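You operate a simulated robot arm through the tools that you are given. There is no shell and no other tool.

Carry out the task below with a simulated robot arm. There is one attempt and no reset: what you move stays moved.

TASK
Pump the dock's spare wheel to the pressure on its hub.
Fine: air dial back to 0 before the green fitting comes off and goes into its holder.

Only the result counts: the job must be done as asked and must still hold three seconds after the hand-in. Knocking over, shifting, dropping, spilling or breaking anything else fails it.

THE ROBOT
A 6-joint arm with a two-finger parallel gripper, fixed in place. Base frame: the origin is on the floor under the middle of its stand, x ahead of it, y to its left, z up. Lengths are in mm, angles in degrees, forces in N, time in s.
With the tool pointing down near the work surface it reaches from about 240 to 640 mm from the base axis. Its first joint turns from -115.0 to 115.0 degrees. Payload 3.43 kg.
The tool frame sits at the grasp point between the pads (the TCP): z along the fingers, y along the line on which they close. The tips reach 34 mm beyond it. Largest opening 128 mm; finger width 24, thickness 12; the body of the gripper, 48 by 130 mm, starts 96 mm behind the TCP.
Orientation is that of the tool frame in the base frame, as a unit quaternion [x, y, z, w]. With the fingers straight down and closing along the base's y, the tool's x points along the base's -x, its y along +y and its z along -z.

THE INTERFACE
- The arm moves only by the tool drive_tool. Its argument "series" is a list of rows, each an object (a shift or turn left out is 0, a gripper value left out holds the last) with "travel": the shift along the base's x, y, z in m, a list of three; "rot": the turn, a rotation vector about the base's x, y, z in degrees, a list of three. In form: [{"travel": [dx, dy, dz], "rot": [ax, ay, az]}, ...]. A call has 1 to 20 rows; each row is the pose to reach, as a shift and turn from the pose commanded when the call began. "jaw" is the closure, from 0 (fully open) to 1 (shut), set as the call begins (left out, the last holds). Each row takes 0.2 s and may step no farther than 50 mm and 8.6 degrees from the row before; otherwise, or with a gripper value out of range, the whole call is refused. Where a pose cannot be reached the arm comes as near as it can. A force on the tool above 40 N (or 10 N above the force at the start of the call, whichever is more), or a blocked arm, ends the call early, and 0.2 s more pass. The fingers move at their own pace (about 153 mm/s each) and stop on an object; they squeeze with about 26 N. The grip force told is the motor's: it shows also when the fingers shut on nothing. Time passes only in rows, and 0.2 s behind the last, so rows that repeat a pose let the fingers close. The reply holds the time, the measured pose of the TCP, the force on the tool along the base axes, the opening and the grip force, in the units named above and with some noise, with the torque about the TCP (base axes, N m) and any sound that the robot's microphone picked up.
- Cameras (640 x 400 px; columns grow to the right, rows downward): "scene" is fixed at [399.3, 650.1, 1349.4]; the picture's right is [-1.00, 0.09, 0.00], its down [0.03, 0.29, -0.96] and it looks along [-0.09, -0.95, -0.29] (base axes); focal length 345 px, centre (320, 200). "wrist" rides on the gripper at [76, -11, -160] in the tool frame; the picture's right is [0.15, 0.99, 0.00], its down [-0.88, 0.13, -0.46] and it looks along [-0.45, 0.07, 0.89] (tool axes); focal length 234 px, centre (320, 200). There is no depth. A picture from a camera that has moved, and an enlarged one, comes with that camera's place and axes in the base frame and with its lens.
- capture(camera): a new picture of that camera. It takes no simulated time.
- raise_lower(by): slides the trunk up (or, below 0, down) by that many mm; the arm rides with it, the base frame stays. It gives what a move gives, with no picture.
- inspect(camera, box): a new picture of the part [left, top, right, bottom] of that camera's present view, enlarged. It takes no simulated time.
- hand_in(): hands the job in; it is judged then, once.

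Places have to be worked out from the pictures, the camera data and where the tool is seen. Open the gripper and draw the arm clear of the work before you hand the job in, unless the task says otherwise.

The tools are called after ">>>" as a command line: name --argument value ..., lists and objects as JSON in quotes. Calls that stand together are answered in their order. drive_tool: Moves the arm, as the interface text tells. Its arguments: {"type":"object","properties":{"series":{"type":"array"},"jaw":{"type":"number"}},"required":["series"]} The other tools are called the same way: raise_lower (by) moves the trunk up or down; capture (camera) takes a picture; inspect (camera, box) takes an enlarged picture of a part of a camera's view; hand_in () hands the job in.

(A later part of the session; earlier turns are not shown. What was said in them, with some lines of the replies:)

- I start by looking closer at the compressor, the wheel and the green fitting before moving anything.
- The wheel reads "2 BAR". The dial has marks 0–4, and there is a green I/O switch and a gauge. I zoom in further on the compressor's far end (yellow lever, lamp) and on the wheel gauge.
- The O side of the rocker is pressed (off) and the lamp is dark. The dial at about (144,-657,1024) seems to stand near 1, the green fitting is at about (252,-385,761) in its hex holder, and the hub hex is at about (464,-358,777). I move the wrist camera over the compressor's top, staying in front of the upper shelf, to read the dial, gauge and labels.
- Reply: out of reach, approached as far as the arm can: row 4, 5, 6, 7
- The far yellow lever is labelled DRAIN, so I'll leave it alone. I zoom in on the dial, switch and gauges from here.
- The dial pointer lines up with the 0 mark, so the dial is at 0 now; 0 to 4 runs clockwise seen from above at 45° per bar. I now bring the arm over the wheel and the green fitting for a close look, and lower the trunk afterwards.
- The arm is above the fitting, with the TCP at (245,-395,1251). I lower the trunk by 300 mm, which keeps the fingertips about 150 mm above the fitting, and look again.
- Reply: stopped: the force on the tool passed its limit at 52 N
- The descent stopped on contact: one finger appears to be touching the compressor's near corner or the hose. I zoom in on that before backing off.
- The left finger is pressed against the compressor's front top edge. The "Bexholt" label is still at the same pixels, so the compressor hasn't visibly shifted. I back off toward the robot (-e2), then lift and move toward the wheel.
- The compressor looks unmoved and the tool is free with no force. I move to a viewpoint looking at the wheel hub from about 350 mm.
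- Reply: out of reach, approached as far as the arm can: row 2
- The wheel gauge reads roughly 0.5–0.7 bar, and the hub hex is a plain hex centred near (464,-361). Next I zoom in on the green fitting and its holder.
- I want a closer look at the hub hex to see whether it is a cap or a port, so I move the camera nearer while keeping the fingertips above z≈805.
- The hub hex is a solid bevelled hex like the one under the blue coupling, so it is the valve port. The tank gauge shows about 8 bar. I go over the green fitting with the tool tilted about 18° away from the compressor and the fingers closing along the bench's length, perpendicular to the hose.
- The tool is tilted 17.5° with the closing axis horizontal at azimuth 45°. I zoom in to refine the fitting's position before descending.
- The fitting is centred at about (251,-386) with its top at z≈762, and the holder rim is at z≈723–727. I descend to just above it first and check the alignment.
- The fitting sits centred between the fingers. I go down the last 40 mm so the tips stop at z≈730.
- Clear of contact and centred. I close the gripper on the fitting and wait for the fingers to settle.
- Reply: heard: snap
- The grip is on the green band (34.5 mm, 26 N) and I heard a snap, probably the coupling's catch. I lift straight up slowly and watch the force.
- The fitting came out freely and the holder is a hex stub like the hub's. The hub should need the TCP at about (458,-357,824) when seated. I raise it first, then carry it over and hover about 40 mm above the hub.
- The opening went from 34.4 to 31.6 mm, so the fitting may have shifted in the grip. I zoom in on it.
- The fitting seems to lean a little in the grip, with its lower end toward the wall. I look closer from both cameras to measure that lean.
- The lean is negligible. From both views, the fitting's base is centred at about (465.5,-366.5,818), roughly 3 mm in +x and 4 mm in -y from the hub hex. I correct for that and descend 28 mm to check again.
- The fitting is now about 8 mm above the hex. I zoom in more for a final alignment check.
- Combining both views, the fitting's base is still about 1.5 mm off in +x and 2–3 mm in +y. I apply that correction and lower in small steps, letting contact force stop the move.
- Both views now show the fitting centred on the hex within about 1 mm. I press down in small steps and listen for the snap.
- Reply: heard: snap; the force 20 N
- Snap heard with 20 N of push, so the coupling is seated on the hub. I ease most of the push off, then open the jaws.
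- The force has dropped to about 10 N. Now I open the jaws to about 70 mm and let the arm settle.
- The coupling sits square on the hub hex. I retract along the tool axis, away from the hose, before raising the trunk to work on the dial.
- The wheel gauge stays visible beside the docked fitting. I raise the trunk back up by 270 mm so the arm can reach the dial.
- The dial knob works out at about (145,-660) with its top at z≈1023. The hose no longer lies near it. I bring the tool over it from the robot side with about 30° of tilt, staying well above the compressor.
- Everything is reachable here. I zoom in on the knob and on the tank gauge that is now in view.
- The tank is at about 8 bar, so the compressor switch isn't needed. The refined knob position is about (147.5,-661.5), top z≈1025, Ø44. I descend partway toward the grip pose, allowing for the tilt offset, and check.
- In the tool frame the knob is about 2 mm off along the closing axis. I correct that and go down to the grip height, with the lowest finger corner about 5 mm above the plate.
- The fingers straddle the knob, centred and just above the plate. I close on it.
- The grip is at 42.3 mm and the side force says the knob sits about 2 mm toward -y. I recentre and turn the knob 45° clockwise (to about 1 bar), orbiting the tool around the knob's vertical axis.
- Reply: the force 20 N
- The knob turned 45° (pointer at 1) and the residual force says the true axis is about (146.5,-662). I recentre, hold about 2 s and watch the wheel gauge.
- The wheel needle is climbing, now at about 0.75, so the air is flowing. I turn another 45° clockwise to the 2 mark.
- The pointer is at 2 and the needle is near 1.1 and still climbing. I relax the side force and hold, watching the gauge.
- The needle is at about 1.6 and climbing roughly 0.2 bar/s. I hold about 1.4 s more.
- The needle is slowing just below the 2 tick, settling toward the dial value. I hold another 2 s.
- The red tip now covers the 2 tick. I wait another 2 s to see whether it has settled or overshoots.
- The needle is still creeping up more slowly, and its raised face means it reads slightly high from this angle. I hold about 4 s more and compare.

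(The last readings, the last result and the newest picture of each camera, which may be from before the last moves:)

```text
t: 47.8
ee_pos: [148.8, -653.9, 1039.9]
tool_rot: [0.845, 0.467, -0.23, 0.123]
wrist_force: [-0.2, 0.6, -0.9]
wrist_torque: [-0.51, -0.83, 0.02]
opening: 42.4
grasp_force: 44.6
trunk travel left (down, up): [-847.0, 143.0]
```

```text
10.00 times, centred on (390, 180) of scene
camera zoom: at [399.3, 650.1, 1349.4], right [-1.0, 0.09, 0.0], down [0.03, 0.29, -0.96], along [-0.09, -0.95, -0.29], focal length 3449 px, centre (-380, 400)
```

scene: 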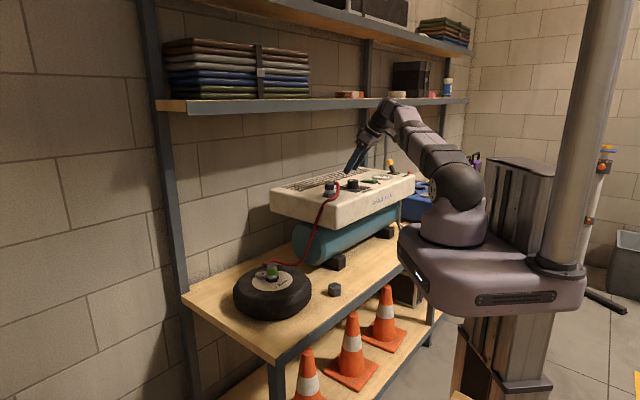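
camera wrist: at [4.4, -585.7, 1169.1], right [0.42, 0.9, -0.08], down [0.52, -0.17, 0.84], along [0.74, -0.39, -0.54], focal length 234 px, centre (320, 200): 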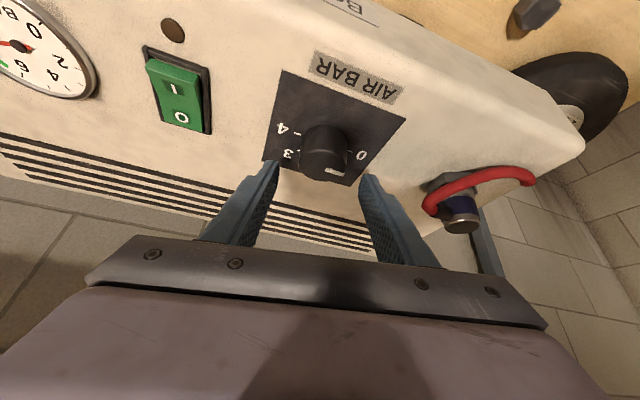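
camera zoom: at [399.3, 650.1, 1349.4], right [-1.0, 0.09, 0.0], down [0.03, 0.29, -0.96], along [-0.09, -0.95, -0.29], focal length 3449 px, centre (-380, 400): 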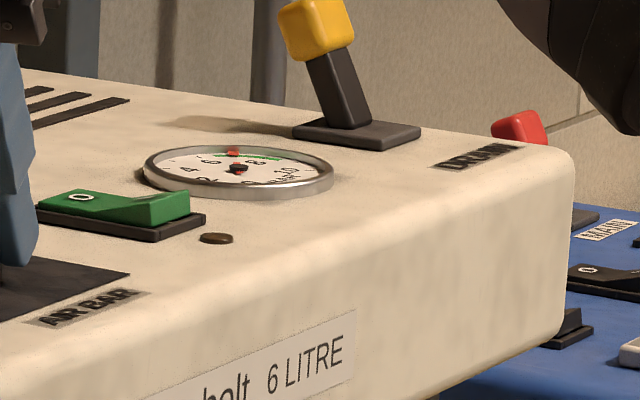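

The needle has settled on the 2 mark (about 2.0). I now turn the knob back 90° counter-clockwise to 0, orbiting around the fitted axis (146.5,-660.5).

>>> drive_tool --series '[{"travel": [-0.0009, 0.0005, 0], "rot": [0, 0, 7.5]}, {"travel": [-0.0019, 0.0009, 0], "rot": [0, 0, 15]}, {"travel": [-0.003, 0.0012, 0], "rot": [0, 0, 22.5]}, {"travel": [-0.004, 0.0013, 0], "rot": [0, 0, 30]}, {"travel": [-0.0051, 0.0013, 0], "rot": [0, 0, 37.5]}, {"travel": [-0.0062, 0.0011, 0], "rot": [0, 0, 45]}, {"travel": [-0.0072, 0.0008, 0], "rot": [0, 0, 52.5]}, {"travel": [-0.0082, 0.0004, 0], "rot": [0, 0, 60]}, {"travel": [-0.0091, -0.0002, 0], "rot": [0, 0, 67.5]}, {"travel": [-0.01, -0.0009, 0], "rot": [0, 0, 75]}, {"travel": [-0.0107, -0.0016, 0], "rot": [0, 0, 82.5]}, {"travel": [-0.0113, -0.0025, 0], "rot": [0, 0, 90]}, {"travel": [-0.0113, -0.0025, 0], "rot": [0, 0, 90]}]'

>>> inspect --camera "scene" --box '[252, 260, 276, 280]'

>>> inspect --camera "wrist" --box '[240, 100, 400, 220]'

```text
t: 50.6
ee_pos: [138.0, -655.4, 1040.6]
tool_rot: [0.268, 0.927, -0.075, 0.25]
wrist_force: [-3.4, -4.8, 6.5]
wrist_torque: [1.35, -0.55, 0.01]
opening: 42.3
grasp_force: 44.8
trunk travel left (down, up): [-847.0, 143.0]
```

```text
16.00 times, centred on (264, 270) of scene
camera zoom: at [399.3, 650.1, 1349.4], right [-1.0, 0.09, 0.0], down [0.03, 0.29, -0.96], along [-0.09, -0.95, -0.29], focal length 5519 px, centre (1216, -920)
```

zoom: 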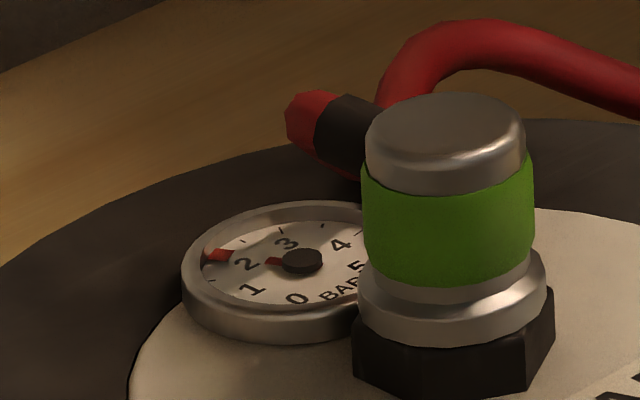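

```text
3.33 times, centred on (320, 160) of wrist
camera zoom: at [6.8, -586.8, 1141.8], right [0.42, 0.9, -0.08], down [0.52, -0.17, 0.84], along [0.74, -0.39, -0.54], focal length 781 px, centre (320, 333)
```

zoom: 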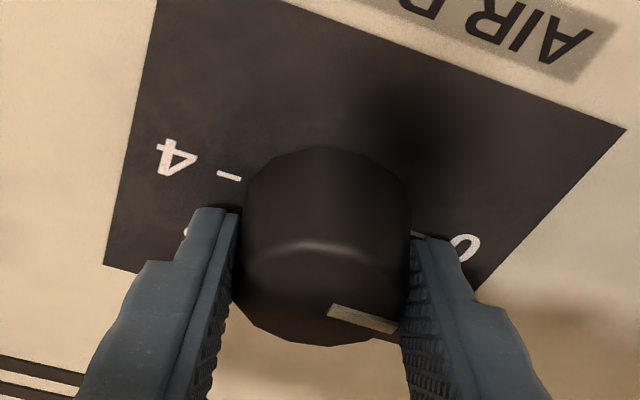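

The picture matches the original 0 position, and the wheel gauge holds at 2. I open the jaws and back off along the tool axis, then verify the dial.

>>> drive_tool --series '[{"travel": [0, 0, 0]}, {"travel": [0, 0, 0]}, {"travel": [0, 0, 0]}]' --jaw 0.45

>>> drive_tool --series '[{"travel": [-0.006, 0.004, 0.013]}, {"travel": [-0.02, 0.013, 0.04]}, {"travel": [-0.032, 0.022, 0.07]}]'

>>> capture --camera "wrist"

>>> inspect --camera "wrist" --box '[255, 50, 415, 170]'

>>> inspect --camera "scene" --box '[325, 160, 385, 200]'

```text
t: 51.4
ee_pos: [138.2, -655.9, 1041.1]
tool_rot: [0.268, 0.928, -0.076, 0.249]
wrist_force: [-0.8, 0.2, 0.5]
wrist_torque: [0.0, 0.02, -0.03]
opening: 70.5
grasp_force: 0.0
trunk travel left (down, up): [-847.0, 143.0]
```

```text
t: 52.2
ee_pos: [107.3, -632.0, 1110.4]
tool_rot: [0.269, 0.927, -0.076, 0.249]
wrist_force: [0.2, -0.4, 0.8]
wrist_torque: [-0.03, 0.0, 0.03]
opening: 70.5
grasp_force: 0.2
trunk travel left (down, up): [-847.0, 143.0]
```

```text
taken
camera wrist: at [-24.3, -562.6, 1212.3], right [0.42, 0.9, -0.08], down [0.52, -0.17, 0.84], along [0.74, -0.39, -0.54], focal length 234 px, centre (320, 200)
```

wrist: 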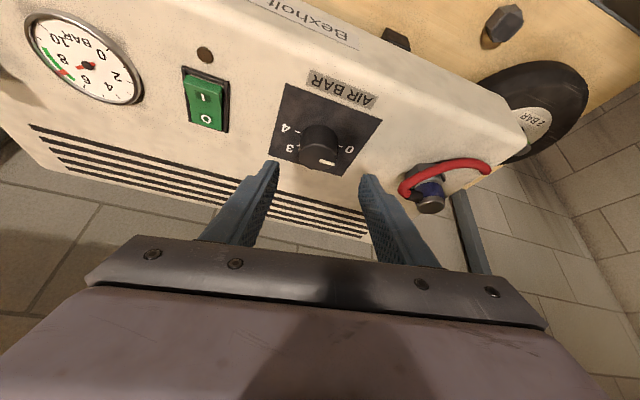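

```text
3.33 times, centred on (335, 110) of wrist
camera zoom: at [-24.3, -562.6, 1212.3], right [0.42, 0.9, -0.08], down [0.52, -0.17, 0.84], along [0.74, -0.39, -0.54], focal length 781 px, centre (270, 500)
```

zoom: 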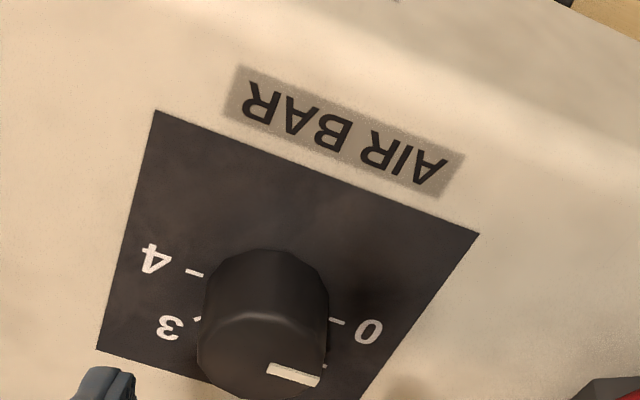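

```text
10.00 times, centred on (355, 180) of scene
camera zoom: at [399.3, 650.1, 1349.4], right [-1.0, 0.09, 0.0], down [0.03, 0.29, -0.96], along [-0.09, -0.95, -0.29], focal length 3449 px, centre (-30, 400)
```

zoom: 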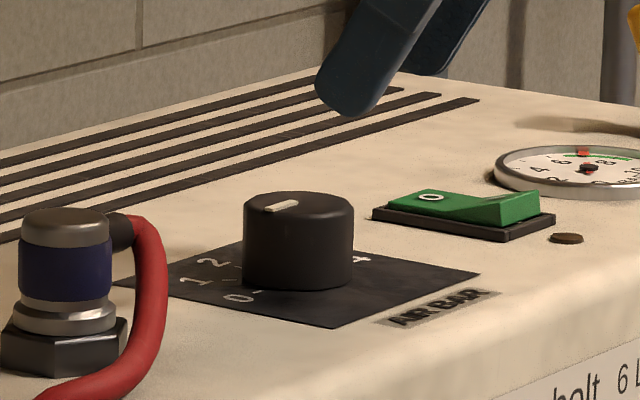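

The dial pointer is back on 0, matching its original direction within about a degree. I retrace my path to above the wheel and then lower the trunk.

>>> drive_tool --series '[{"travel": [-0.007, 0.032, 0.03], "rot": [0.72, 0.88, -1.17]}, {"travel": [0.03, 0.06, 0.038], "rot": [1.45, 1.75, -2.35]}, {"travel": [0.065, 0.095, 0.04], "rot": [2.17, 2.63, -3.52]}, {"travel": [0.1, 0.13, 0.042], "rot": [2.89, 3.51, -4.69]}, {"travel": [0.133, 0.165, 0.045], "rot": [3.61, 4.39, -5.86]}, {"travel": [0.163, 0.202, 0.05], "rot": [4.34, 5.26, -7.04]}, {"travel": [0.193, 0.232, 0.055], "rot": [5.06, 6.14, -8.21]}, {"travel": [0.223, 0.254, 0.075], "rot": [5.78, 7.02, -9.38]}, {"travel": [0.251, 0.275, 0.095], "rot": [6.5, 7.9, -10.55]}, {"travel": [0.28, 0.297, 0.115], "rot": [7.23, 8.77, -11.73]}, {"travel": [0.308, 0.318, 0.13], "rot": [7.95, 9.65, -12.9]}, {"travel": [0.308, 0.318, 0.13], "rot": [7.95, 9.65, -12.9]}]'

>>> raise_lower --by -270

>>> capture --camera "wrist"

>>> capture --camera "scene"

```text
t: 54.8
ee_pos: [413.9, -316.9, 1240.9]
tool_rot: [0.38, 0.912, -0.061, 0.141]
wrist_force: [-0.1, 1.0, -0.1]
wrist_torque: [0.01, 0.0, 0.05]
opening: 70.4
grasp_force: 0.1
trunk travel left (down, up): [-847.0, 143.0]
```

```text
t: 57.5
ee_pos: [414.6, -318.5, 972.1]
tool_rot: [0.38, 0.912, -0.061, 0.141]
wrist_force: [0.4, -0.3, 0.0]
wrist_torque: [-0.01, -0.01, 0.01]
opening: 70.5
grasp_force: 0.1
trunk travel left (down, up): [-577.0, 413.0]
```

```text
taken
camera wrist: at [320.4, -239.3, 1101.5], right [0.6, 0.8, -0.05], down [0.59, -0.4, 0.7], along [0.54, -0.45, -0.71], focal length 234 px, centre (320, 200)
```

wrist: 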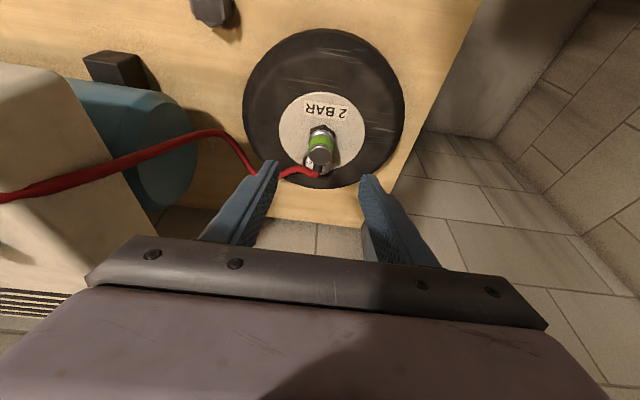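

```text
taken
```

scene: 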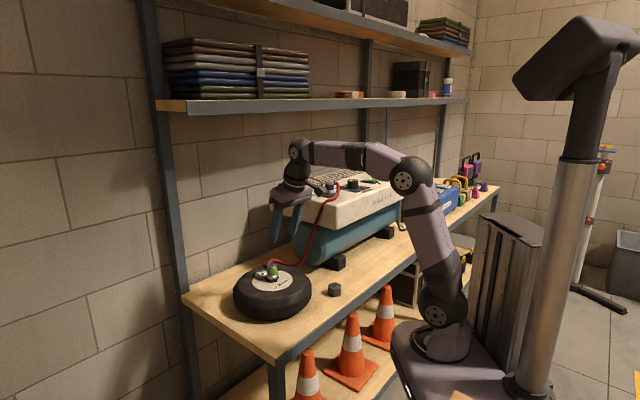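

The gauge sits behind the fitting from here, so I use the scene camera for a last pressure check and confirm the coupling is still in place.

>>> inspect --camera "scene" --box '[252, 260, 276, 280]'

>>> inspect --camera "wrist" --box '[260, 90, 380, 190]'

```text
16.00 times, centred on (264, 270) of scene
camera zoom: at [399.3, 650.1, 1349.4], right [-1.0, 0.09, 0.0], down [0.03, 0.29, -0.96], along [-0.09, -0.95, -0.29], focal length 5519 px, centre (1216, -920)
```

zoom: 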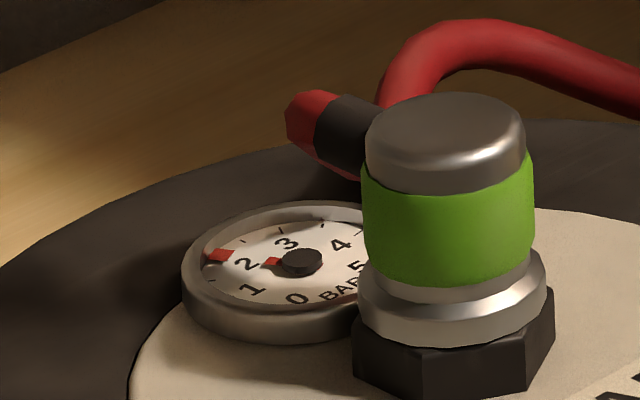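

```text
4.00 times, centred on (320, 140) of wrist
camera zoom: at [320.4, -239.3, 1101.5], right [0.6, 0.8, -0.05], down [0.59, -0.4, 0.7], along [0.54, -0.45, -0.71], focal length 937 px, centre (320, 440)
```

zoom: 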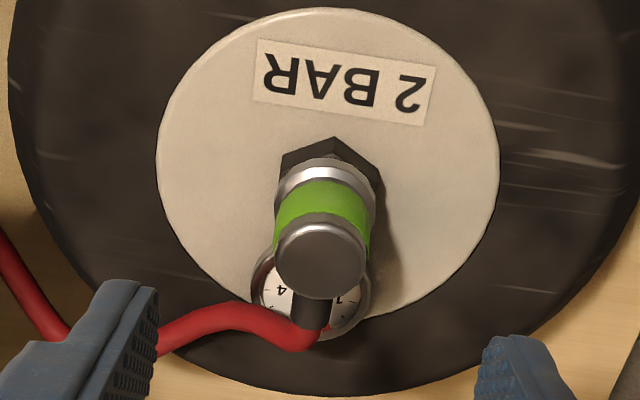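

The reading is stable at 2 with the dial at 0, and the coupling is still seated. I descend to the same pose I released it from.

>>> drive_tool --series '[{"travel": [0.01, -0.0085, -0.01]}, {"travel": [0.02, -0.0185, -0.0495]}, {"travel": [0.029, -0.0275, -0.0915]}, {"travel": [0.036, -0.0345, -0.1215]}, {"travel": [0.0385, -0.037, -0.132]}, {"travel": [0.04, -0.0385, -0.1405]}, {"travel": [0.04, -0.0385, -0.1405]}]'

>>> inspect --camera "wrist" --box '[240, 100, 400, 240]'

>>> inspect --camera "scene" --box '[240, 235, 310, 285]'

```text
t: 59.1
ee_pos: [456.3, -357.8, 830.0]
tool_rot: [0.381, 0.912, -0.062, 0.142]
wrist_force: [-0.3, -0.6, 0.0]
wrist_torque: [0.01, 0.01, 0.01]
opening: 70.4
grasp_force: 0.1
trunk travel left (down, up): [-577.0, 413.0]
```

```text
2.86 times, centred on (320, 170) of wrist
camera zoom: at [361.3, -279.2, 960.7], right [0.6, 0.8, -0.05], down [0.59, -0.4, 0.7], along [0.54, -0.45, -0.71], focal length 669 px, centre (320, 286)
```

zoom: 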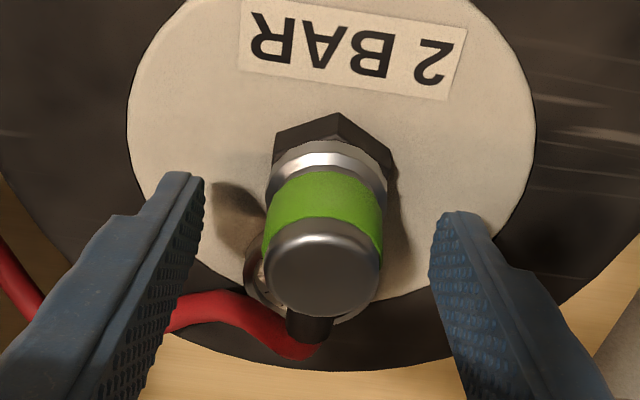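

```text
8.00 times, centred on (275, 260) of scene
camera zoom: at [399.3, 650.1, 1349.4], right [-1.0, 0.09, 0.0], down [0.03, 0.29, -0.96], along [-0.09, -0.95, -0.29], focal length 2759 px, centre (680, -280)
```

zoom: 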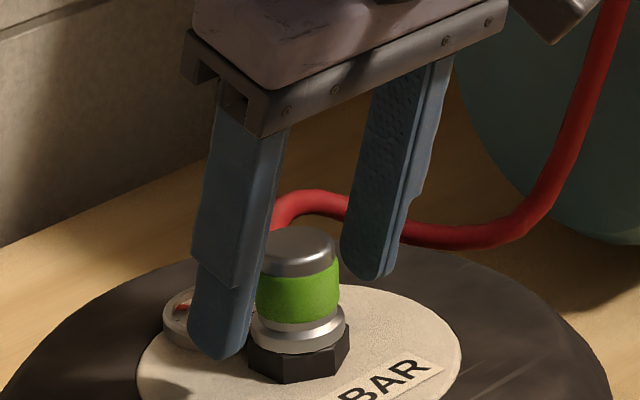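

The fitting sits about 1.5 mm to one side of centre compared with when I held it. I shift slightly and close on the green band.

>>> drive_tool --series '[{"travel": [-0.0003, 0.0025, 0]}, {"travel": [-0.0003, 0.0025, 0]}]'

>>> drive_tool --series '[{"travel": [0, 0, 0]}, {"travel": [0, 0, 0]}, {"travel": [0, 0, 0]}, {"travel": [0, 0, 0]}]' --jaw 1

>>> inspect --camera "wrist" --box '[240, 100, 400, 240]'

>>> inspect --camera "scene" --box '[240, 235, 310, 285]'

```text
t: 59.8
ee_pos: [454.5, -354.8, 831.1]
tool_rot: [0.38, 0.912, -0.062, 0.141]
wrist_force: [0.3, 0.2, 0.0]
wrist_torque: [-0.04, 0.05, -0.02]
opening: 70.5
grasp_force: 0.0
trunk travel left (down, up): [-577.0, 413.0]
```

```text
t: 60.8
ee_pos: [456.0, -354.2, 831.1]
tool_rot: [0.38, 0.912, -0.061, 0.141]
wrist_force: [0.3, 0.3, 1.0]
wrist_torque: [-0.01, -0.02, 0.0]
opening: 31.4
grasp_force: 25.6
trunk travel left (down, up): [-577.0, 413.0]
heard: snap
```

```text
2.86 times, centred on (320, 170) of wrist
camera zoom: at [361.2, -276.3, 961.2], right [0.6, 0.8, -0.05], down [0.59, -0.4, 0.7], along [0.54, -0.45, -0.71], focal length 669 px, centre (320, 286)
```

zoom: 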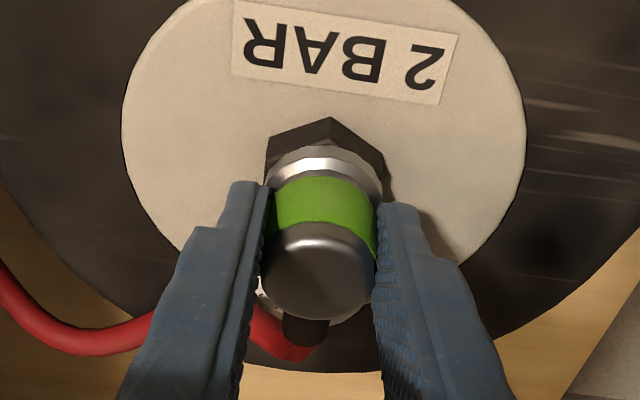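

```text
8.00 times, centred on (275, 260) of scene
camera zoom: at [399.3, 650.1, 1349.4], right [-1.0, 0.09, 0.0], down [0.03, 0.29, -0.96], along [-0.09, -0.95, -0.29], focal length 2759 px, centre (680, -280)
```

zoom: 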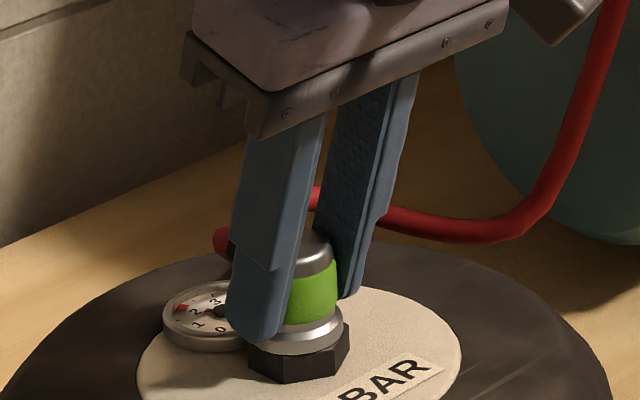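

The snap came again on gripping, so the coupling released. I lift it straight up off the hub.

>>> drive_tool --series '[{"travel": [0, 0, 0.004]}, {"travel": [0, 0, 0.012]}, {"travel": [0, 0, 0.025]}, {"travel": [0, 0, 0.04]}, {"travel": [0, 0, 0.05]}, {"travel": [0, 0, 0.05]}]'

>>> inspect --camera "scene" --box '[240, 235, 310, 285]'

>>> inspect --camera "scene" --box '[252, 260, 276, 280]'

>>> inspect --camera "wrist" --box '[240, 100, 400, 240]'

```text
t: 62.1
ee_pos: [454.7, -353.6, 879.9]
tool_rot: [0.379, 0.912, -0.061, 0.141]
wrist_force: [0.0, 0.4, -1.0]
wrist_torque: [-0.03, -0.01, 0.0]
opening: 31.2
grasp_force: 26.3
trunk travel left (down, up): [-577.0, 413.0]
```

```text
8.00 times, centred on (275, 260) of scene
camera zoom: at [399.3, 650.1, 1349.4], right [-1.0, 0.09, 0.0], down [0.03, 0.29, -0.96], along [-0.09, -0.95, -0.29], focal length 2759 px, centre (680, -280)
```

zoom: 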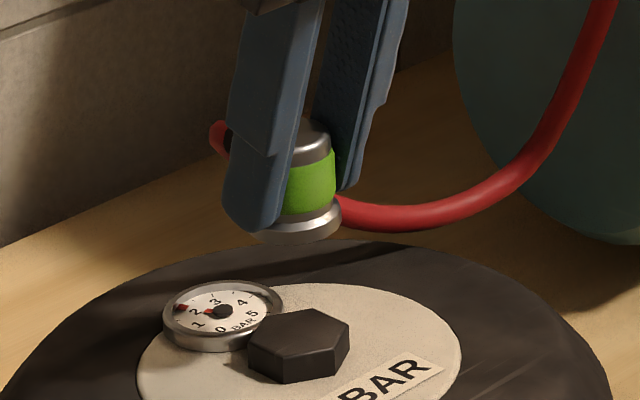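

```text
16.00 times, centred on (264, 270) of scene
camera zoom: at [399.3, 650.1, 1349.4], right [-1.0, 0.09, 0.0], down [0.03, 0.29, -0.96], along [-0.09, -0.95, -0.29], focal length 5519 px, centre (1216, -920)
```

zoom: 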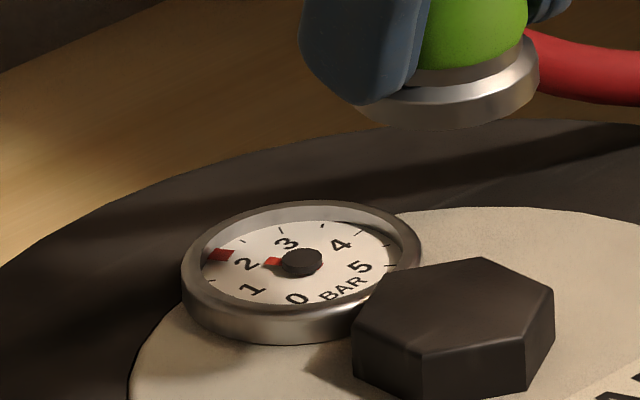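

```text
2.86 times, centred on (320, 170) of wrist
camera zoom: at [360.0, -275.2, 1010.2], right [0.6, 0.8, -0.05], down [0.59, -0.4, 0.7], along [0.54, -0.45, -0.71], focal length 669 px, centre (320, 286)
```

zoom: 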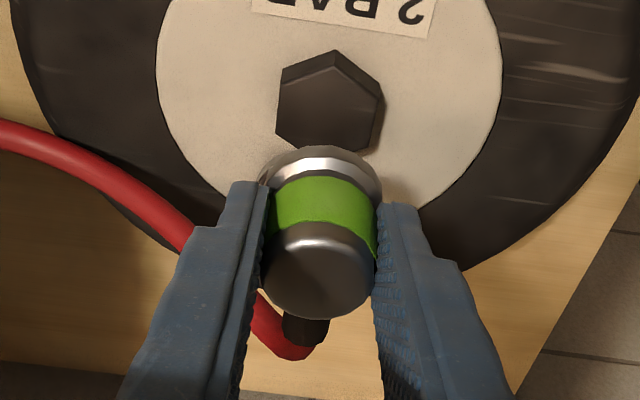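

The fitting is off, the wheel gauge still reads 2, and the hub is intact. I carry the fitting back above its holder and hover about 50 mm over it.

>>> drive_tool --series '[{"travel": [-0.03, -0.004, 0.0]}, {"travel": [-0.07, -0.009, 0.0]}, {"travel": [-0.11, -0.014, 0.0]}, {"travel": [-0.15, -0.019, 0.0]}, {"travel": [-0.185, -0.023, 0.0]}, {"travel": [-0.2095, -0.026, -0.01]}, {"travel": [-0.2095, -0.026, -0.04]}, {"travel": [-0.2095, -0.026, -0.058]}, {"travel": [-0.2095, -0.026, -0.058]}]'

>>> capture --camera "wrist"

>>> inspect --camera "wrist" --box '[280, 80, 370, 230]'

>>> inspect --camera "scene" --box '[305, 255, 365, 305]'

```text
t: 64.2
ee_pos: [245.5, -380.9, 821.9]
tool_rot: [0.38, 0.912, -0.062, 0.141]
wrist_force: [-0.9, 0.5, -0.2]
wrist_torque: [-0.02, -0.04, -0.04]
opening: 31.3
grasp_force: 26.3
trunk travel left (down, up): [-577.0, 413.0]
```

```text
taken
camera wrist: at [151.3, -301.9, 952.5], right [0.6, 0.8, -0.05], down [0.59, -0.4, 0.7], along [0.54, -0.45, -0.71], focal length 234 px, centre (320, 200)
```

wrist: 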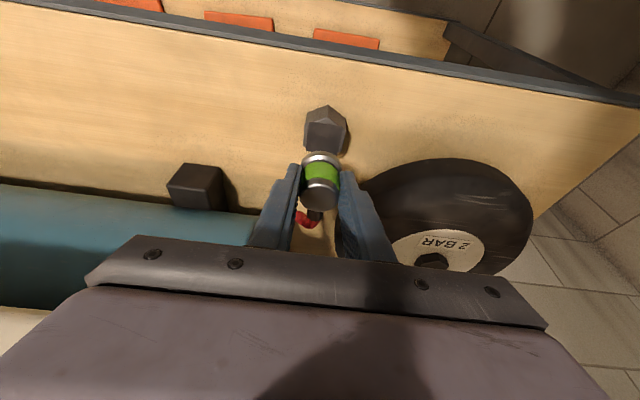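

```text
2.67 times, centred on (325, 155) of wrist
camera zoom: at [151.3, -301.9, 952.5], right [0.6, 0.8, -0.05], down [0.59, -0.4, 0.7], along [0.54, -0.45, -0.71], focal length 624 px, centre (307, 320)
```

zoom: 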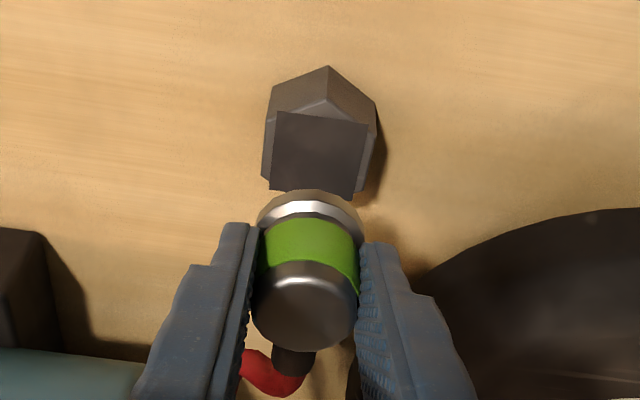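

```text
8.00 times, centred on (335, 280) of scene
camera zoom: at [399.3, 650.1, 1349.4], right [-1.0, 0.09, 0.0], down [0.03, 0.29, -0.96], along [-0.09, -0.95, -0.29], focal length 2759 px, centre (200, -440)
```

zoom: 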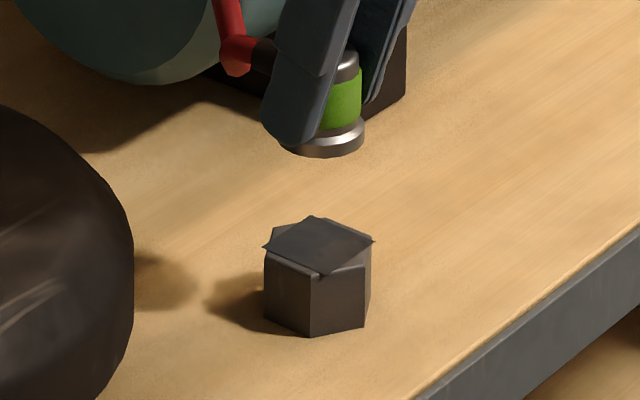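

Both views put the fitting roughly over the holder. I zoom in further to refine the alignment before lowering.

>>> inspect --camera "scene" --box '[322, 262, 352, 300]'

>>> inspect --camera "wrist" --box '[290, 95, 360, 165]'

```text
10.53 times, centred on (337, 281) of scene
camera zoom: at [399.3, 650.1, 1349.4], right [-1.0, 0.09, 0.0], down [0.03, 0.29, -0.96], along [-0.09, -0.95, -0.29], focal length 3631 px, centre (141, -653)
```

zoom: 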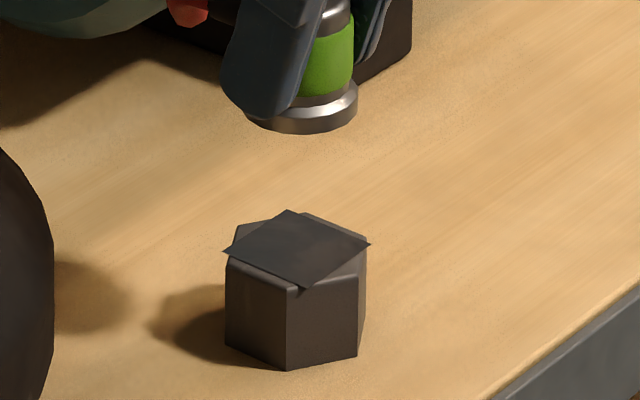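

```text
5.71 times, centred on (325, 130) of wrist
camera zoom: at [151.3, -301.9, 952.5], right [0.6, 0.8, -0.05], down [0.59, -0.4, 0.7], along [0.54, -0.45, -0.71], focal length 1338 px, centre (291, 600)
```

zoom: 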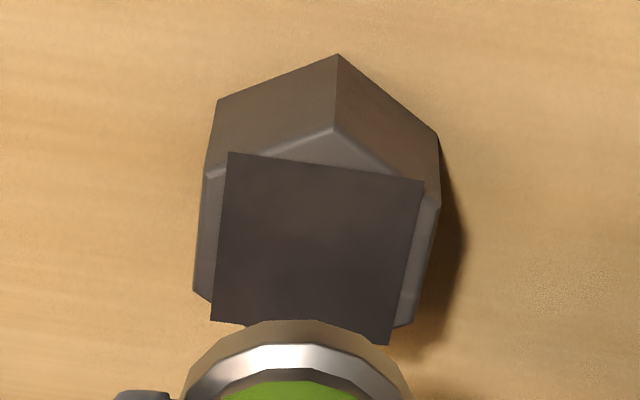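

The holder top is centred at about (252,-386,726). By comparison with the hub docking, the tool needs a shift of about (-1,+2.4) mm. I apply it, lower 38 mm and check.

>>> drive_tool --series '[{"travel": [-0.001, 0.0024, -0.005]}, {"travel": [-0.001, 0.0024, -0.022]}, {"travel": [-0.001, 0.0024, -0.038]}, {"travel": [-0.001, 0.0024, -0.038]}]'

>>> inspect --camera "scene" --box '[322, 270, 352, 300]'

>>> inspect --camera "wrist" --box '[285, 110, 365, 190]'

```text
t: 65.2
ee_pos: [245.2, -377.6, 782.3]
tool_rot: [0.38, 0.912, -0.061, 0.141]
wrist_force: [0.1, 0.0, -1.0]
wrist_torque: [0.03, 0.05, 0.0]
opening: 31.6
grasp_force: 26.2
trunk travel left (down, up): [-577.0, 413.0]
```

```text
13.33 times, centred on (337, 285) of scene
camera zoom: at [399.3, 650.1, 1349.4], right [-1.0, 0.09, 0.0], down [0.03, 0.29, -0.96], along [-0.09, -0.95, -0.29], focal length 4599 px, centre (93, -933)
```

zoom: 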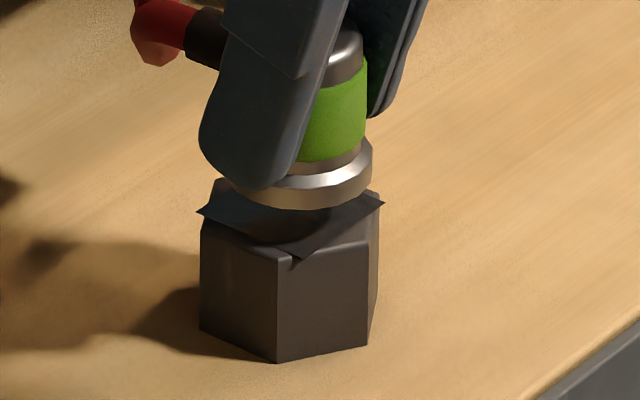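

```text
5.00 times, centred on (325, 150) of wrist
camera zoom: at [149.9, -299.2, 913.2], right [0.6, 0.8, -0.05], down [0.59, -0.4, 0.7], along [0.54, -0.45, -0.71], focal length 1171 px, centre (295, 450)
```

zoom: 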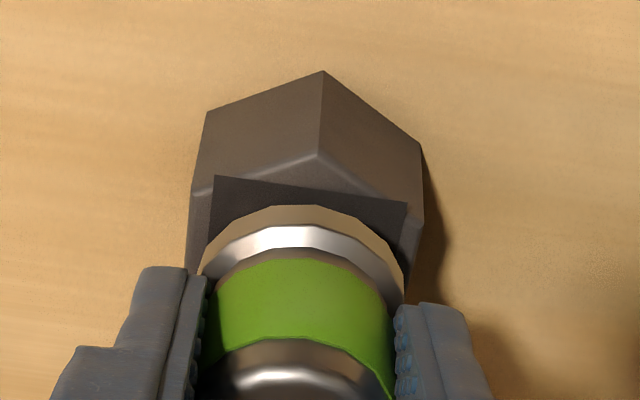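

At this height the scene view shows the fitting about 2 mm too far toward the robot, so the last shift overshot. I move it back by (+1.6,-2.0) mm and lower 6 mm more.

>>> drive_tool --series '[{"travel": [0.0016, -0.002, 0]}, {"travel": [0.0016, -0.002, -0.003]}, {"travel": [0.0016, -0.002, -0.006]}, {"travel": [0.0016, -0.002, -0.006]}]'

>>> inspect --camera "scene" --box '[322, 270, 352, 300]'

>>> inspect --camera "wrist" --box '[285, 110, 365, 190]'

```text
t: 66.2
ee_pos: [245.3, -379.2, 778.3]
tool_rot: [0.38, 0.912, -0.06, 0.142]
wrist_force: [0.3, 0.5, -1.0]
wrist_torque: [0.03, 0.0, 0.05]
opening: 31.3
grasp_force: 25.8
trunk travel left (down, up): [-577.0, 413.0]
```

```text
13.33 times, centred on (337, 285) of scene
camera zoom: at [399.3, 650.1, 1349.4], right [-1.0, 0.09, 0.0], down [0.03, 0.29, -0.96], along [-0.09, -0.95, -0.29], focal length 4599 px, centre (93, -933)
```

zoom: 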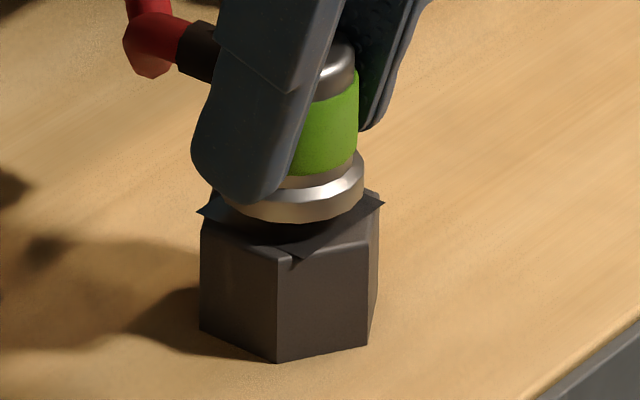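

```text
5.00 times, centred on (325, 150) of wrist
camera zoom: at [151.7, -300.6, 908.7], right [0.6, 0.8, -0.05], down [0.59, -0.4, 0.7], along [0.54, -0.45, -0.71], focal length 1171 px, centre (295, 450)
```

zoom: 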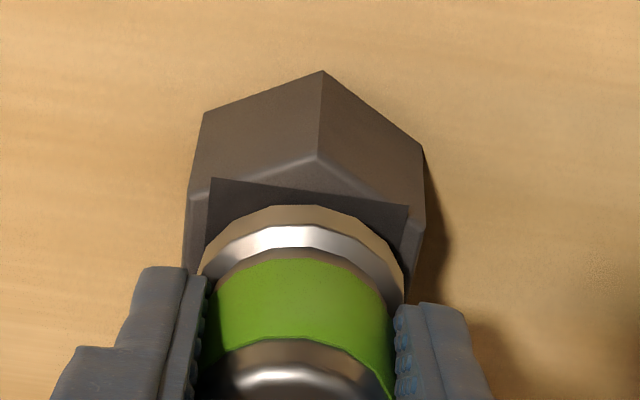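

Aligned within about 1 mm in both views, with roughly 5–6 mm left to contact. I press down in small steps, listening for the snap.

>>> drive_tool --series '[{"travel": [0, 0, -0.002]}, {"travel": [0, 0, -0.004]}, {"travel": [0, 0, -0.0055]}, {"travel": [0, 0, -0.007]}]'

>>> inspect --camera "scene" --box '[322, 270, 352, 300]'

```text
t: 67.2
ee_pos: [246.6, -380.3, 771.2]
tool_rot: [0.38, 0.912, -0.06, 0.142]
wrist_force: [0.5, -0.6, -1.1]
wrist_torque: [0.01, 0.01, -0.01]
opening: 31.3
grasp_force: 26.2
trunk travel left (down, up): [-577.0, 413.0]
```

```text
13.33 times, centred on (337, 285) of scene
camera zoom: at [399.3, 650.1, 1349.4], right [-1.0, 0.09, 0.0], down [0.03, 0.29, -0.96], along [-0.09, -0.95, -0.29], focal length 4599 px, centre (93, -933)
```

zoom: 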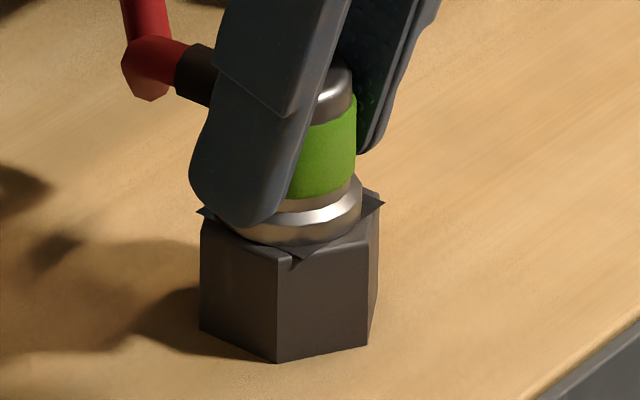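

The ring is at the seated height and laterally matches its original place, but there's no force yet. I press a few millimetres more.

>>> drive_tool --series '[{"travel": [0, 0, -0.0015]}, {"travel": [0, 0, -0.003]}, {"travel": [0, 0, -0.0045]}]'

>>> inspect --camera "scene" --box '[322, 270, 352, 300]'

```text
t: 68.0
ee_pos: [247.3, -380.2, 772.5]
tool_rot: [0.379, 0.912, -0.064, 0.145]
wrist_force: [-3.5, 4.2, 31.0]
wrist_torque: [0.6, 0.21, 0.08]
opening: 30.8
grasp_force: 26.1
trunk travel left (down, up): [-577.0, 413.0]
heard: snap
```

```text
13.33 times, centred on (337, 285) of scene
camera zoom: at [399.3, 650.1, 1349.4], right [-1.0, 0.09, 0.0], down [0.03, 0.29, -0.96], along [-0.09, -0.95, -0.29], focal length 4599 px, centre (93, -933)
```

zoom: 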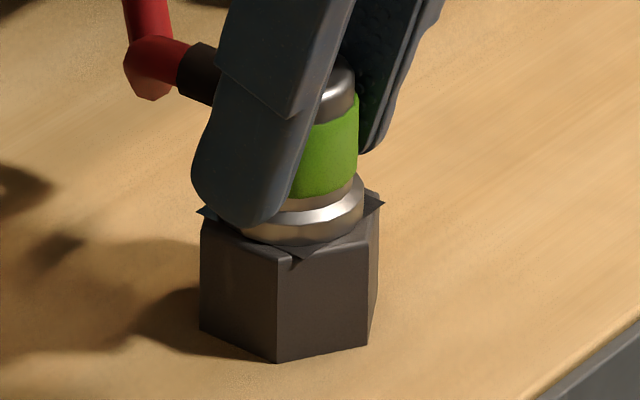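

Snap heard at 31 N of push: the fitting is seated in its holder. I ease off most of the push before opening.

>>> drive_tool --series '[{"travel": [0, 0, 0.002]}, {"travel": [0, 0, 0.004]}, {"travel": [0, 0, 0.005]}]'

```text
t: 68.8
ee_pos: [246.2, -380.4, 772.4]
tool_rot: [0.381, 0.912, -0.063, 0.141]
wrist_force: [0.6, -6.0, 8.6]
wrist_torque: [-0.57, -0.6, -0.07]
opening: 31.0
grasp_force: 26.3
trunk travel left (down, up): [-577.0, 413.0]
```

The push is down to about 9 N. I open the jaws.

>>> drive_tool --series '[{"travel": [0, 0, 0]}, {"travel": [0, 0, 0.001]}, {"travel": [0, 0, 0.002]}, {"travel": [0, 0, 0.002]}]' --jaw 0.45

>>> inspect --camera "scene" --box '[305, 265, 365, 305]'

>>> inspect --camera "wrist" --box '[240, 100, 400, 240]'

```text
t: 69.8
ee_pos: [245.9, -381.1, 775.0]
tool_rot: [0.38, 0.912, -0.061, 0.141]
wrist_force: [0.1, -0.2, 0.2]
wrist_torque: [-0.01, 0.01, 0.02]
opening: 70.4
grasp_force: 0.0
trunk travel left (down, up): [-577.0, 413.0]
```

```text
10.00 times, centred on (335, 285) of scene
camera zoom: at [399.3, 650.1, 1349.4], right [-1.0, 0.09, 0.0], down [0.03, 0.29, -0.96], along [-0.09, -0.95, -0.29], focal length 3449 px, centre (170, -650)
```

zoom: 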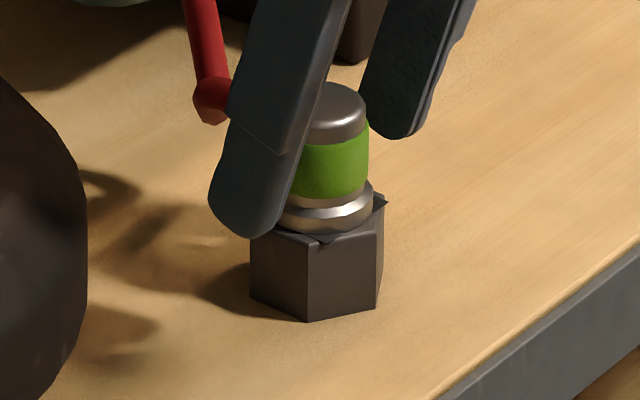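

```text
2.86 times, centred on (320, 170) of wrist
camera zoom: at [151.0, -301.1, 904.3], right [0.6, 0.8, -0.05], down [0.59, -0.4, 0.7], along [0.54, -0.45, -0.71], focal length 669 px, centre (320, 286)
```

zoom: 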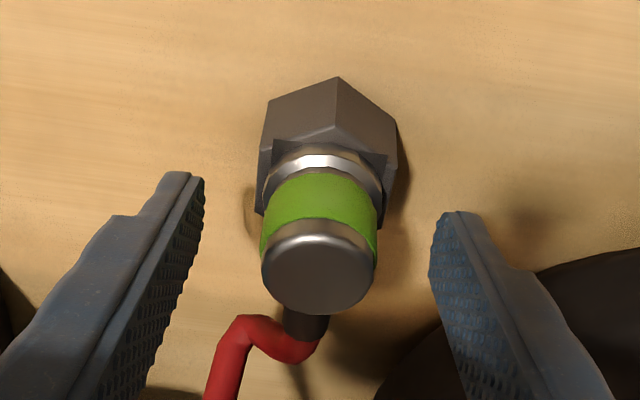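

The fitting sits in its holder exactly as it did at the start. I retract along the tool axis toward the robot and up, clear of the work.

>>> drive_tool --series '[{"travel": [-0.004, 0.004, 0.018]}, {"travel": [-0.011, 0.011, 0.048]}, {"travel": [-0.02, 0.02, 0.09]}, {"travel": [-0.03, 0.031, 0.13]}, {"travel": [-0.045, 0.05, 0.16]}, {"travel": [-0.05, 0.075, 0.19]}]'

>>> capture --camera "scene"

>>> inspect --camera "scene" --box '[252, 260, 276, 280]'

>>> inspect --camera "scene" --box '[305, 265, 365, 305]'

>>> inspect --camera "scene" --box '[325, 160, 385, 200]'

```text
t: 71.2
ee_pos: [194.7, -302.6, 965.5]
tool_rot: [0.381, 0.912, -0.06, 0.14]
wrist_force: [0.9, -0.2, -0.3]
wrist_torque: [0.02, 0.02, 0.0]
opening: 70.2
grasp_force: 0.0
trunk travel left (down, up): [-577.0, 413.0]
```

```text
taken
```

scene: 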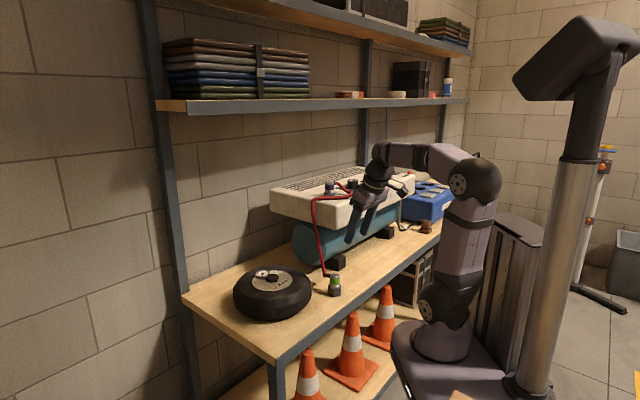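

```text
16.00 times, centred on (264, 270) of scene
camera zoom: at [399.3, 650.1, 1349.4], right [-1.0, 0.09, 0.0], down [0.03, 0.29, -0.96], along [-0.09, -0.95, -0.29], focal length 5519 px, centre (1216, -920)
```

zoom: 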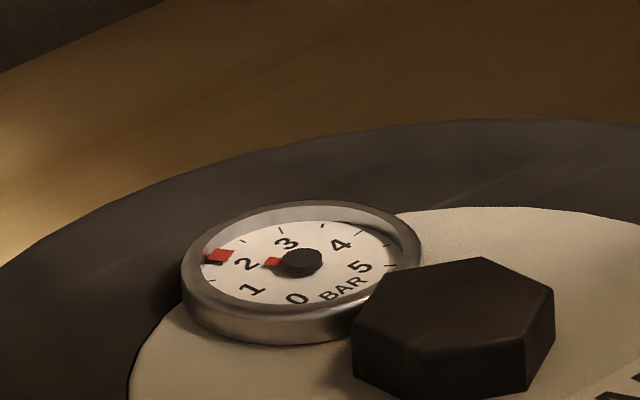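

```text
10.00 times, centred on (335, 285) of scene
camera zoom: at [399.3, 650.1, 1349.4], right [-1.0, 0.09, 0.0], down [0.03, 0.29, -0.96], along [-0.09, -0.95, -0.29], focal length 3449 px, centre (170, -650)
```

zoom: 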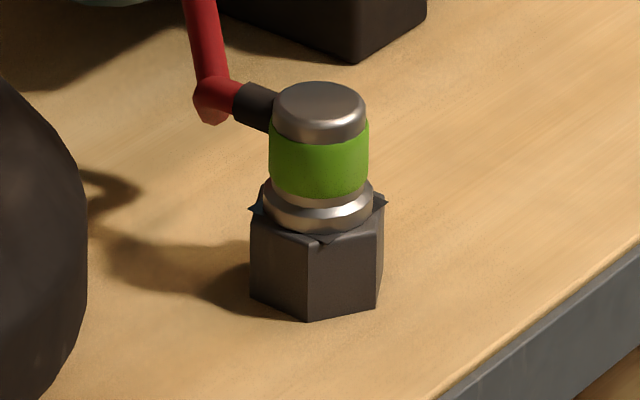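

```text
10.00 times, centred on (355, 180) of scene
camera zoom: at [399.3, 650.1, 1349.4], right [-1.0, 0.09, 0.0], down [0.03, 0.29, -0.96], along [-0.09, -0.95, -0.29], focal length 3449 px, centre (-30, 400)
```

zoom: 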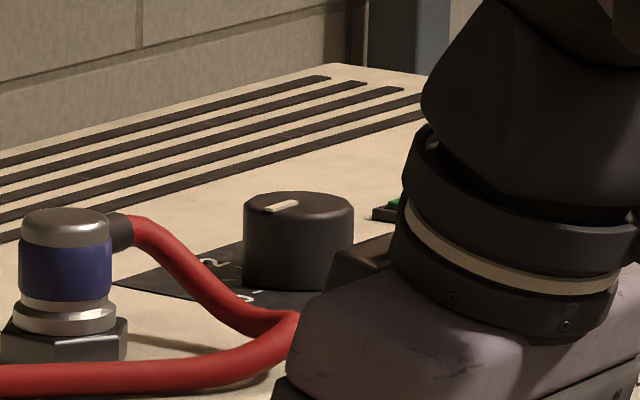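

Fitting in holder, dial at 0. I take one closer look at the wheel gauge with the wrist camera, now that nothing blocks it.

>>> drive_tool --series '[{"travel": [0.04, -0.002, 0.005]}, {"travel": [0.08, -0.005, 0.01]}, {"travel": [0.12, -0.008, 0.01]}, {"travel": [0.16, -0.012, 0.0]}, {"travel": [0.2, -0.016, -0.01]}, {"travel": [0.235, -0.03, -0.025]}]'

>>> capture --camera "wrist"

>>> inspect --camera "wrist" --box '[290, 130, 360, 190]'

```text
t: 72.5
ee_pos: [430.9, -334.8, 940.5]
tool_rot: [0.38, 0.912, -0.061, 0.14]
wrist_force: [-0.5, 1.3, -0.3]
wrist_torque: [0.0, 0.0, 0.01]
opening: 70.4
grasp_force: 0.1
trunk travel left (down, up): [-577.0, 413.0]
```

```text
taken
camera wrist: at [336.9, -256.5, 1070.2], right [0.6, 0.8, -0.05], down [0.59, -0.4, 0.7], along [0.54, -0.45, -0.71], focal length 234 px, centre (320, 200)
```

wrist: 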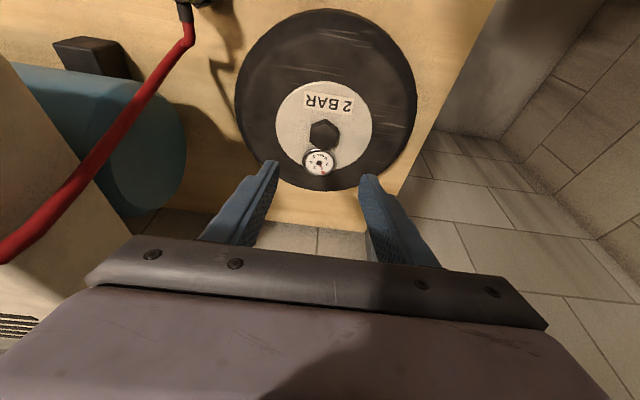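

```text
6.67 times, centred on (325, 160) of wrist
camera zoom: at [336.9, -256.5, 1070.2], right [0.6, 0.8, -0.05], down [0.59, -0.4, 0.7], along [0.54, -0.45, -0.71], focal length 1561 px, centre (287, 467)
```

zoom: 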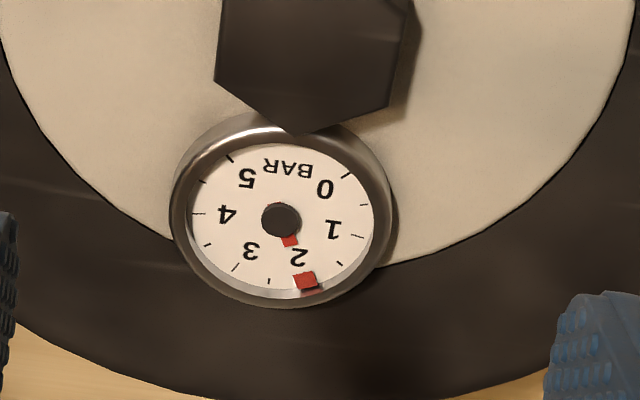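

The needle points right at the 2 mark. I open the gripper fully, draw the arm back and up, and do a final check of everything.

>>> drive_tool --series '[{"travel": [-0.02, 0.02, 0.03]}, {"travel": [-0.045, 0.045, 0.05]}, {"travel": [-0.075, 0.07, 0.065]}, {"travel": [-0.1, 0.095, 0.075]}, {"travel": [-0.1, 0.095, 0.075]}]' --jaw 0

>>> capture --camera "scene"

>>> inspect --camera "scene" --box '[325, 160, 385, 200]'

>>> inspect --camera "scene" --box '[220, 150, 440, 330]'

```text
t: 73.8
ee_pos: [329.7, -239.7, 1016.3]
tool_rot: [0.38, 0.912, -0.062, 0.141]
wrist_force: [-0.4, -0.1, -0.1]
wrist_torque: [0.03, 0.01, 0.0]
opening: 128.0
grasp_force: 0.0
trunk travel left (down, up): [-577.0, 413.0]
```

```text
taken
```

scene: 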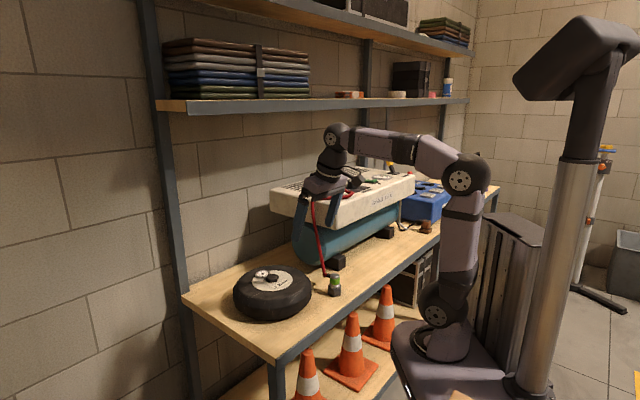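

```text
10.00 times, centred on (355, 180) of scene
camera zoom: at [399.3, 650.1, 1349.4], right [-1.0, 0.09, 0.0], down [0.03, 0.29, -0.96], along [-0.09, -0.95, -0.29], focal length 3449 px, centre (-30, 400)
```

zoom: 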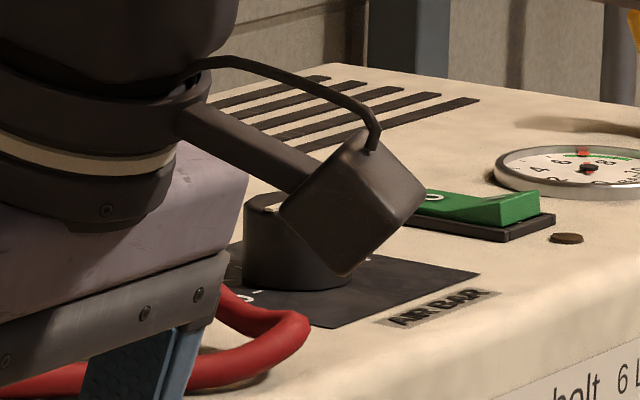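

```text
2.22 times, centred on (330, 240) of scene
camera zoom: at [399.3, 650.1, 1349.4], right [-1.0, 0.09, 0.0], down [0.03, 0.29, -0.96], along [-0.09, -0.95, -0.29], focal length 766 px, centre (298, 111)
```

zoom: 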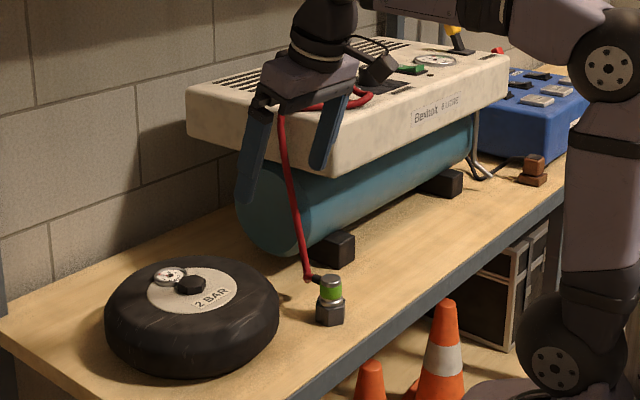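

Everything is where it belongs. I shift the arm aside so I can compare the dial pointer directly with the very first picture.

>>> drive_tool --series '[{"travel": [0.04, 0.0, 0.0]}, {"travel": [0.08, 0.0, 0.0]}, {"travel": [0.11, 0.0, 0.0]}]'

>>> inspect --camera "scene" --box '[320, 150, 420, 212]'

>>> inspect --camera "scene" --box '[342, 172, 364, 190]'

```text
t: 74.5
ee_pos: [441.4, -241.7, 1013.5]
tool_rot: [0.38, 0.912, -0.061, 0.141]
wrist_force: [-0.1, 0.8, -0.8]
wrist_torque: [-0.03, -0.03, 0.01]
opening: 128.0
grasp_force: 0.1
trunk travel left (down, up): [-577.0, 413.0]
```

```text
6.40 times, centred on (370, 181) of scene
camera zoom: at [399.3, 650.1, 1349.4], right [-1.0, 0.09, 0.0], down [0.03, 0.29, -0.96], along [-0.09, -0.95, -0.29], focal length 2208 px, centre (0, 322)
```

zoom: 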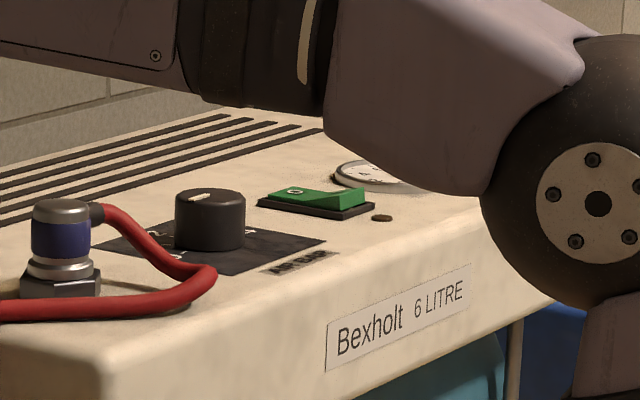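

```text
16.00 times, centred on (353, 181) of scene
camera zoom: at [399.3, 650.1, 1349.4], right [-1.0, 0.09, 0.0], down [0.03, 0.29, -0.96], along [-0.09, -0.95, -0.29], focal length 5519 px, centre (-208, 504)
```

zoom: 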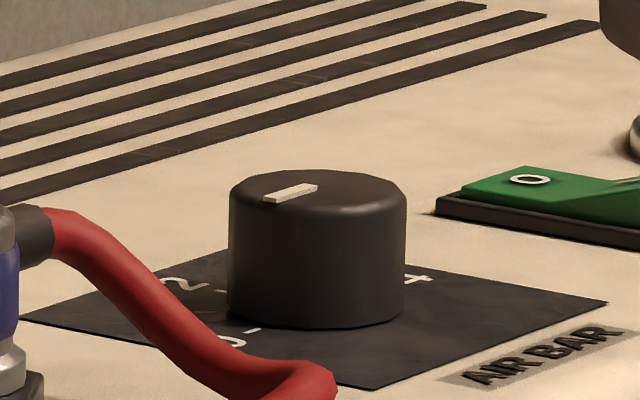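

The pointer lies along the 0 tick, just as in the first picture. The wheel gauge holds 2 bar, the green fitting is latched in its holder, the gripper is open and the arm is clear, so I hand in.

>>> hand_in

```text
The job is handed in.
```

The spare wheel is pumped to 2 bar, and I've handed the job in. I haven't seen the judging result.

- **Pressure:** the wheel started at about 0.5 bar. Its gauge needle now sits on the 2 mark and didn't drop when the fitting came off. The tank already held about 8 bar, so I left the compressor switch off and didn't touch the drain lever.
- **Order:** I turned the air dial back to 0 before taking the green fitting off the hub. The pointer matches where it stood at the start, to within a degree or two.
- **Fitting:** the green fitting is back in its holder, and I heard it snap in.

On the way down at the start, one finger bumped the compressor's front edge at about 52 N and the arm stopped. The pictures before and after show the compressor in the same place.

The gripper is open and the arm is clear of the bench.
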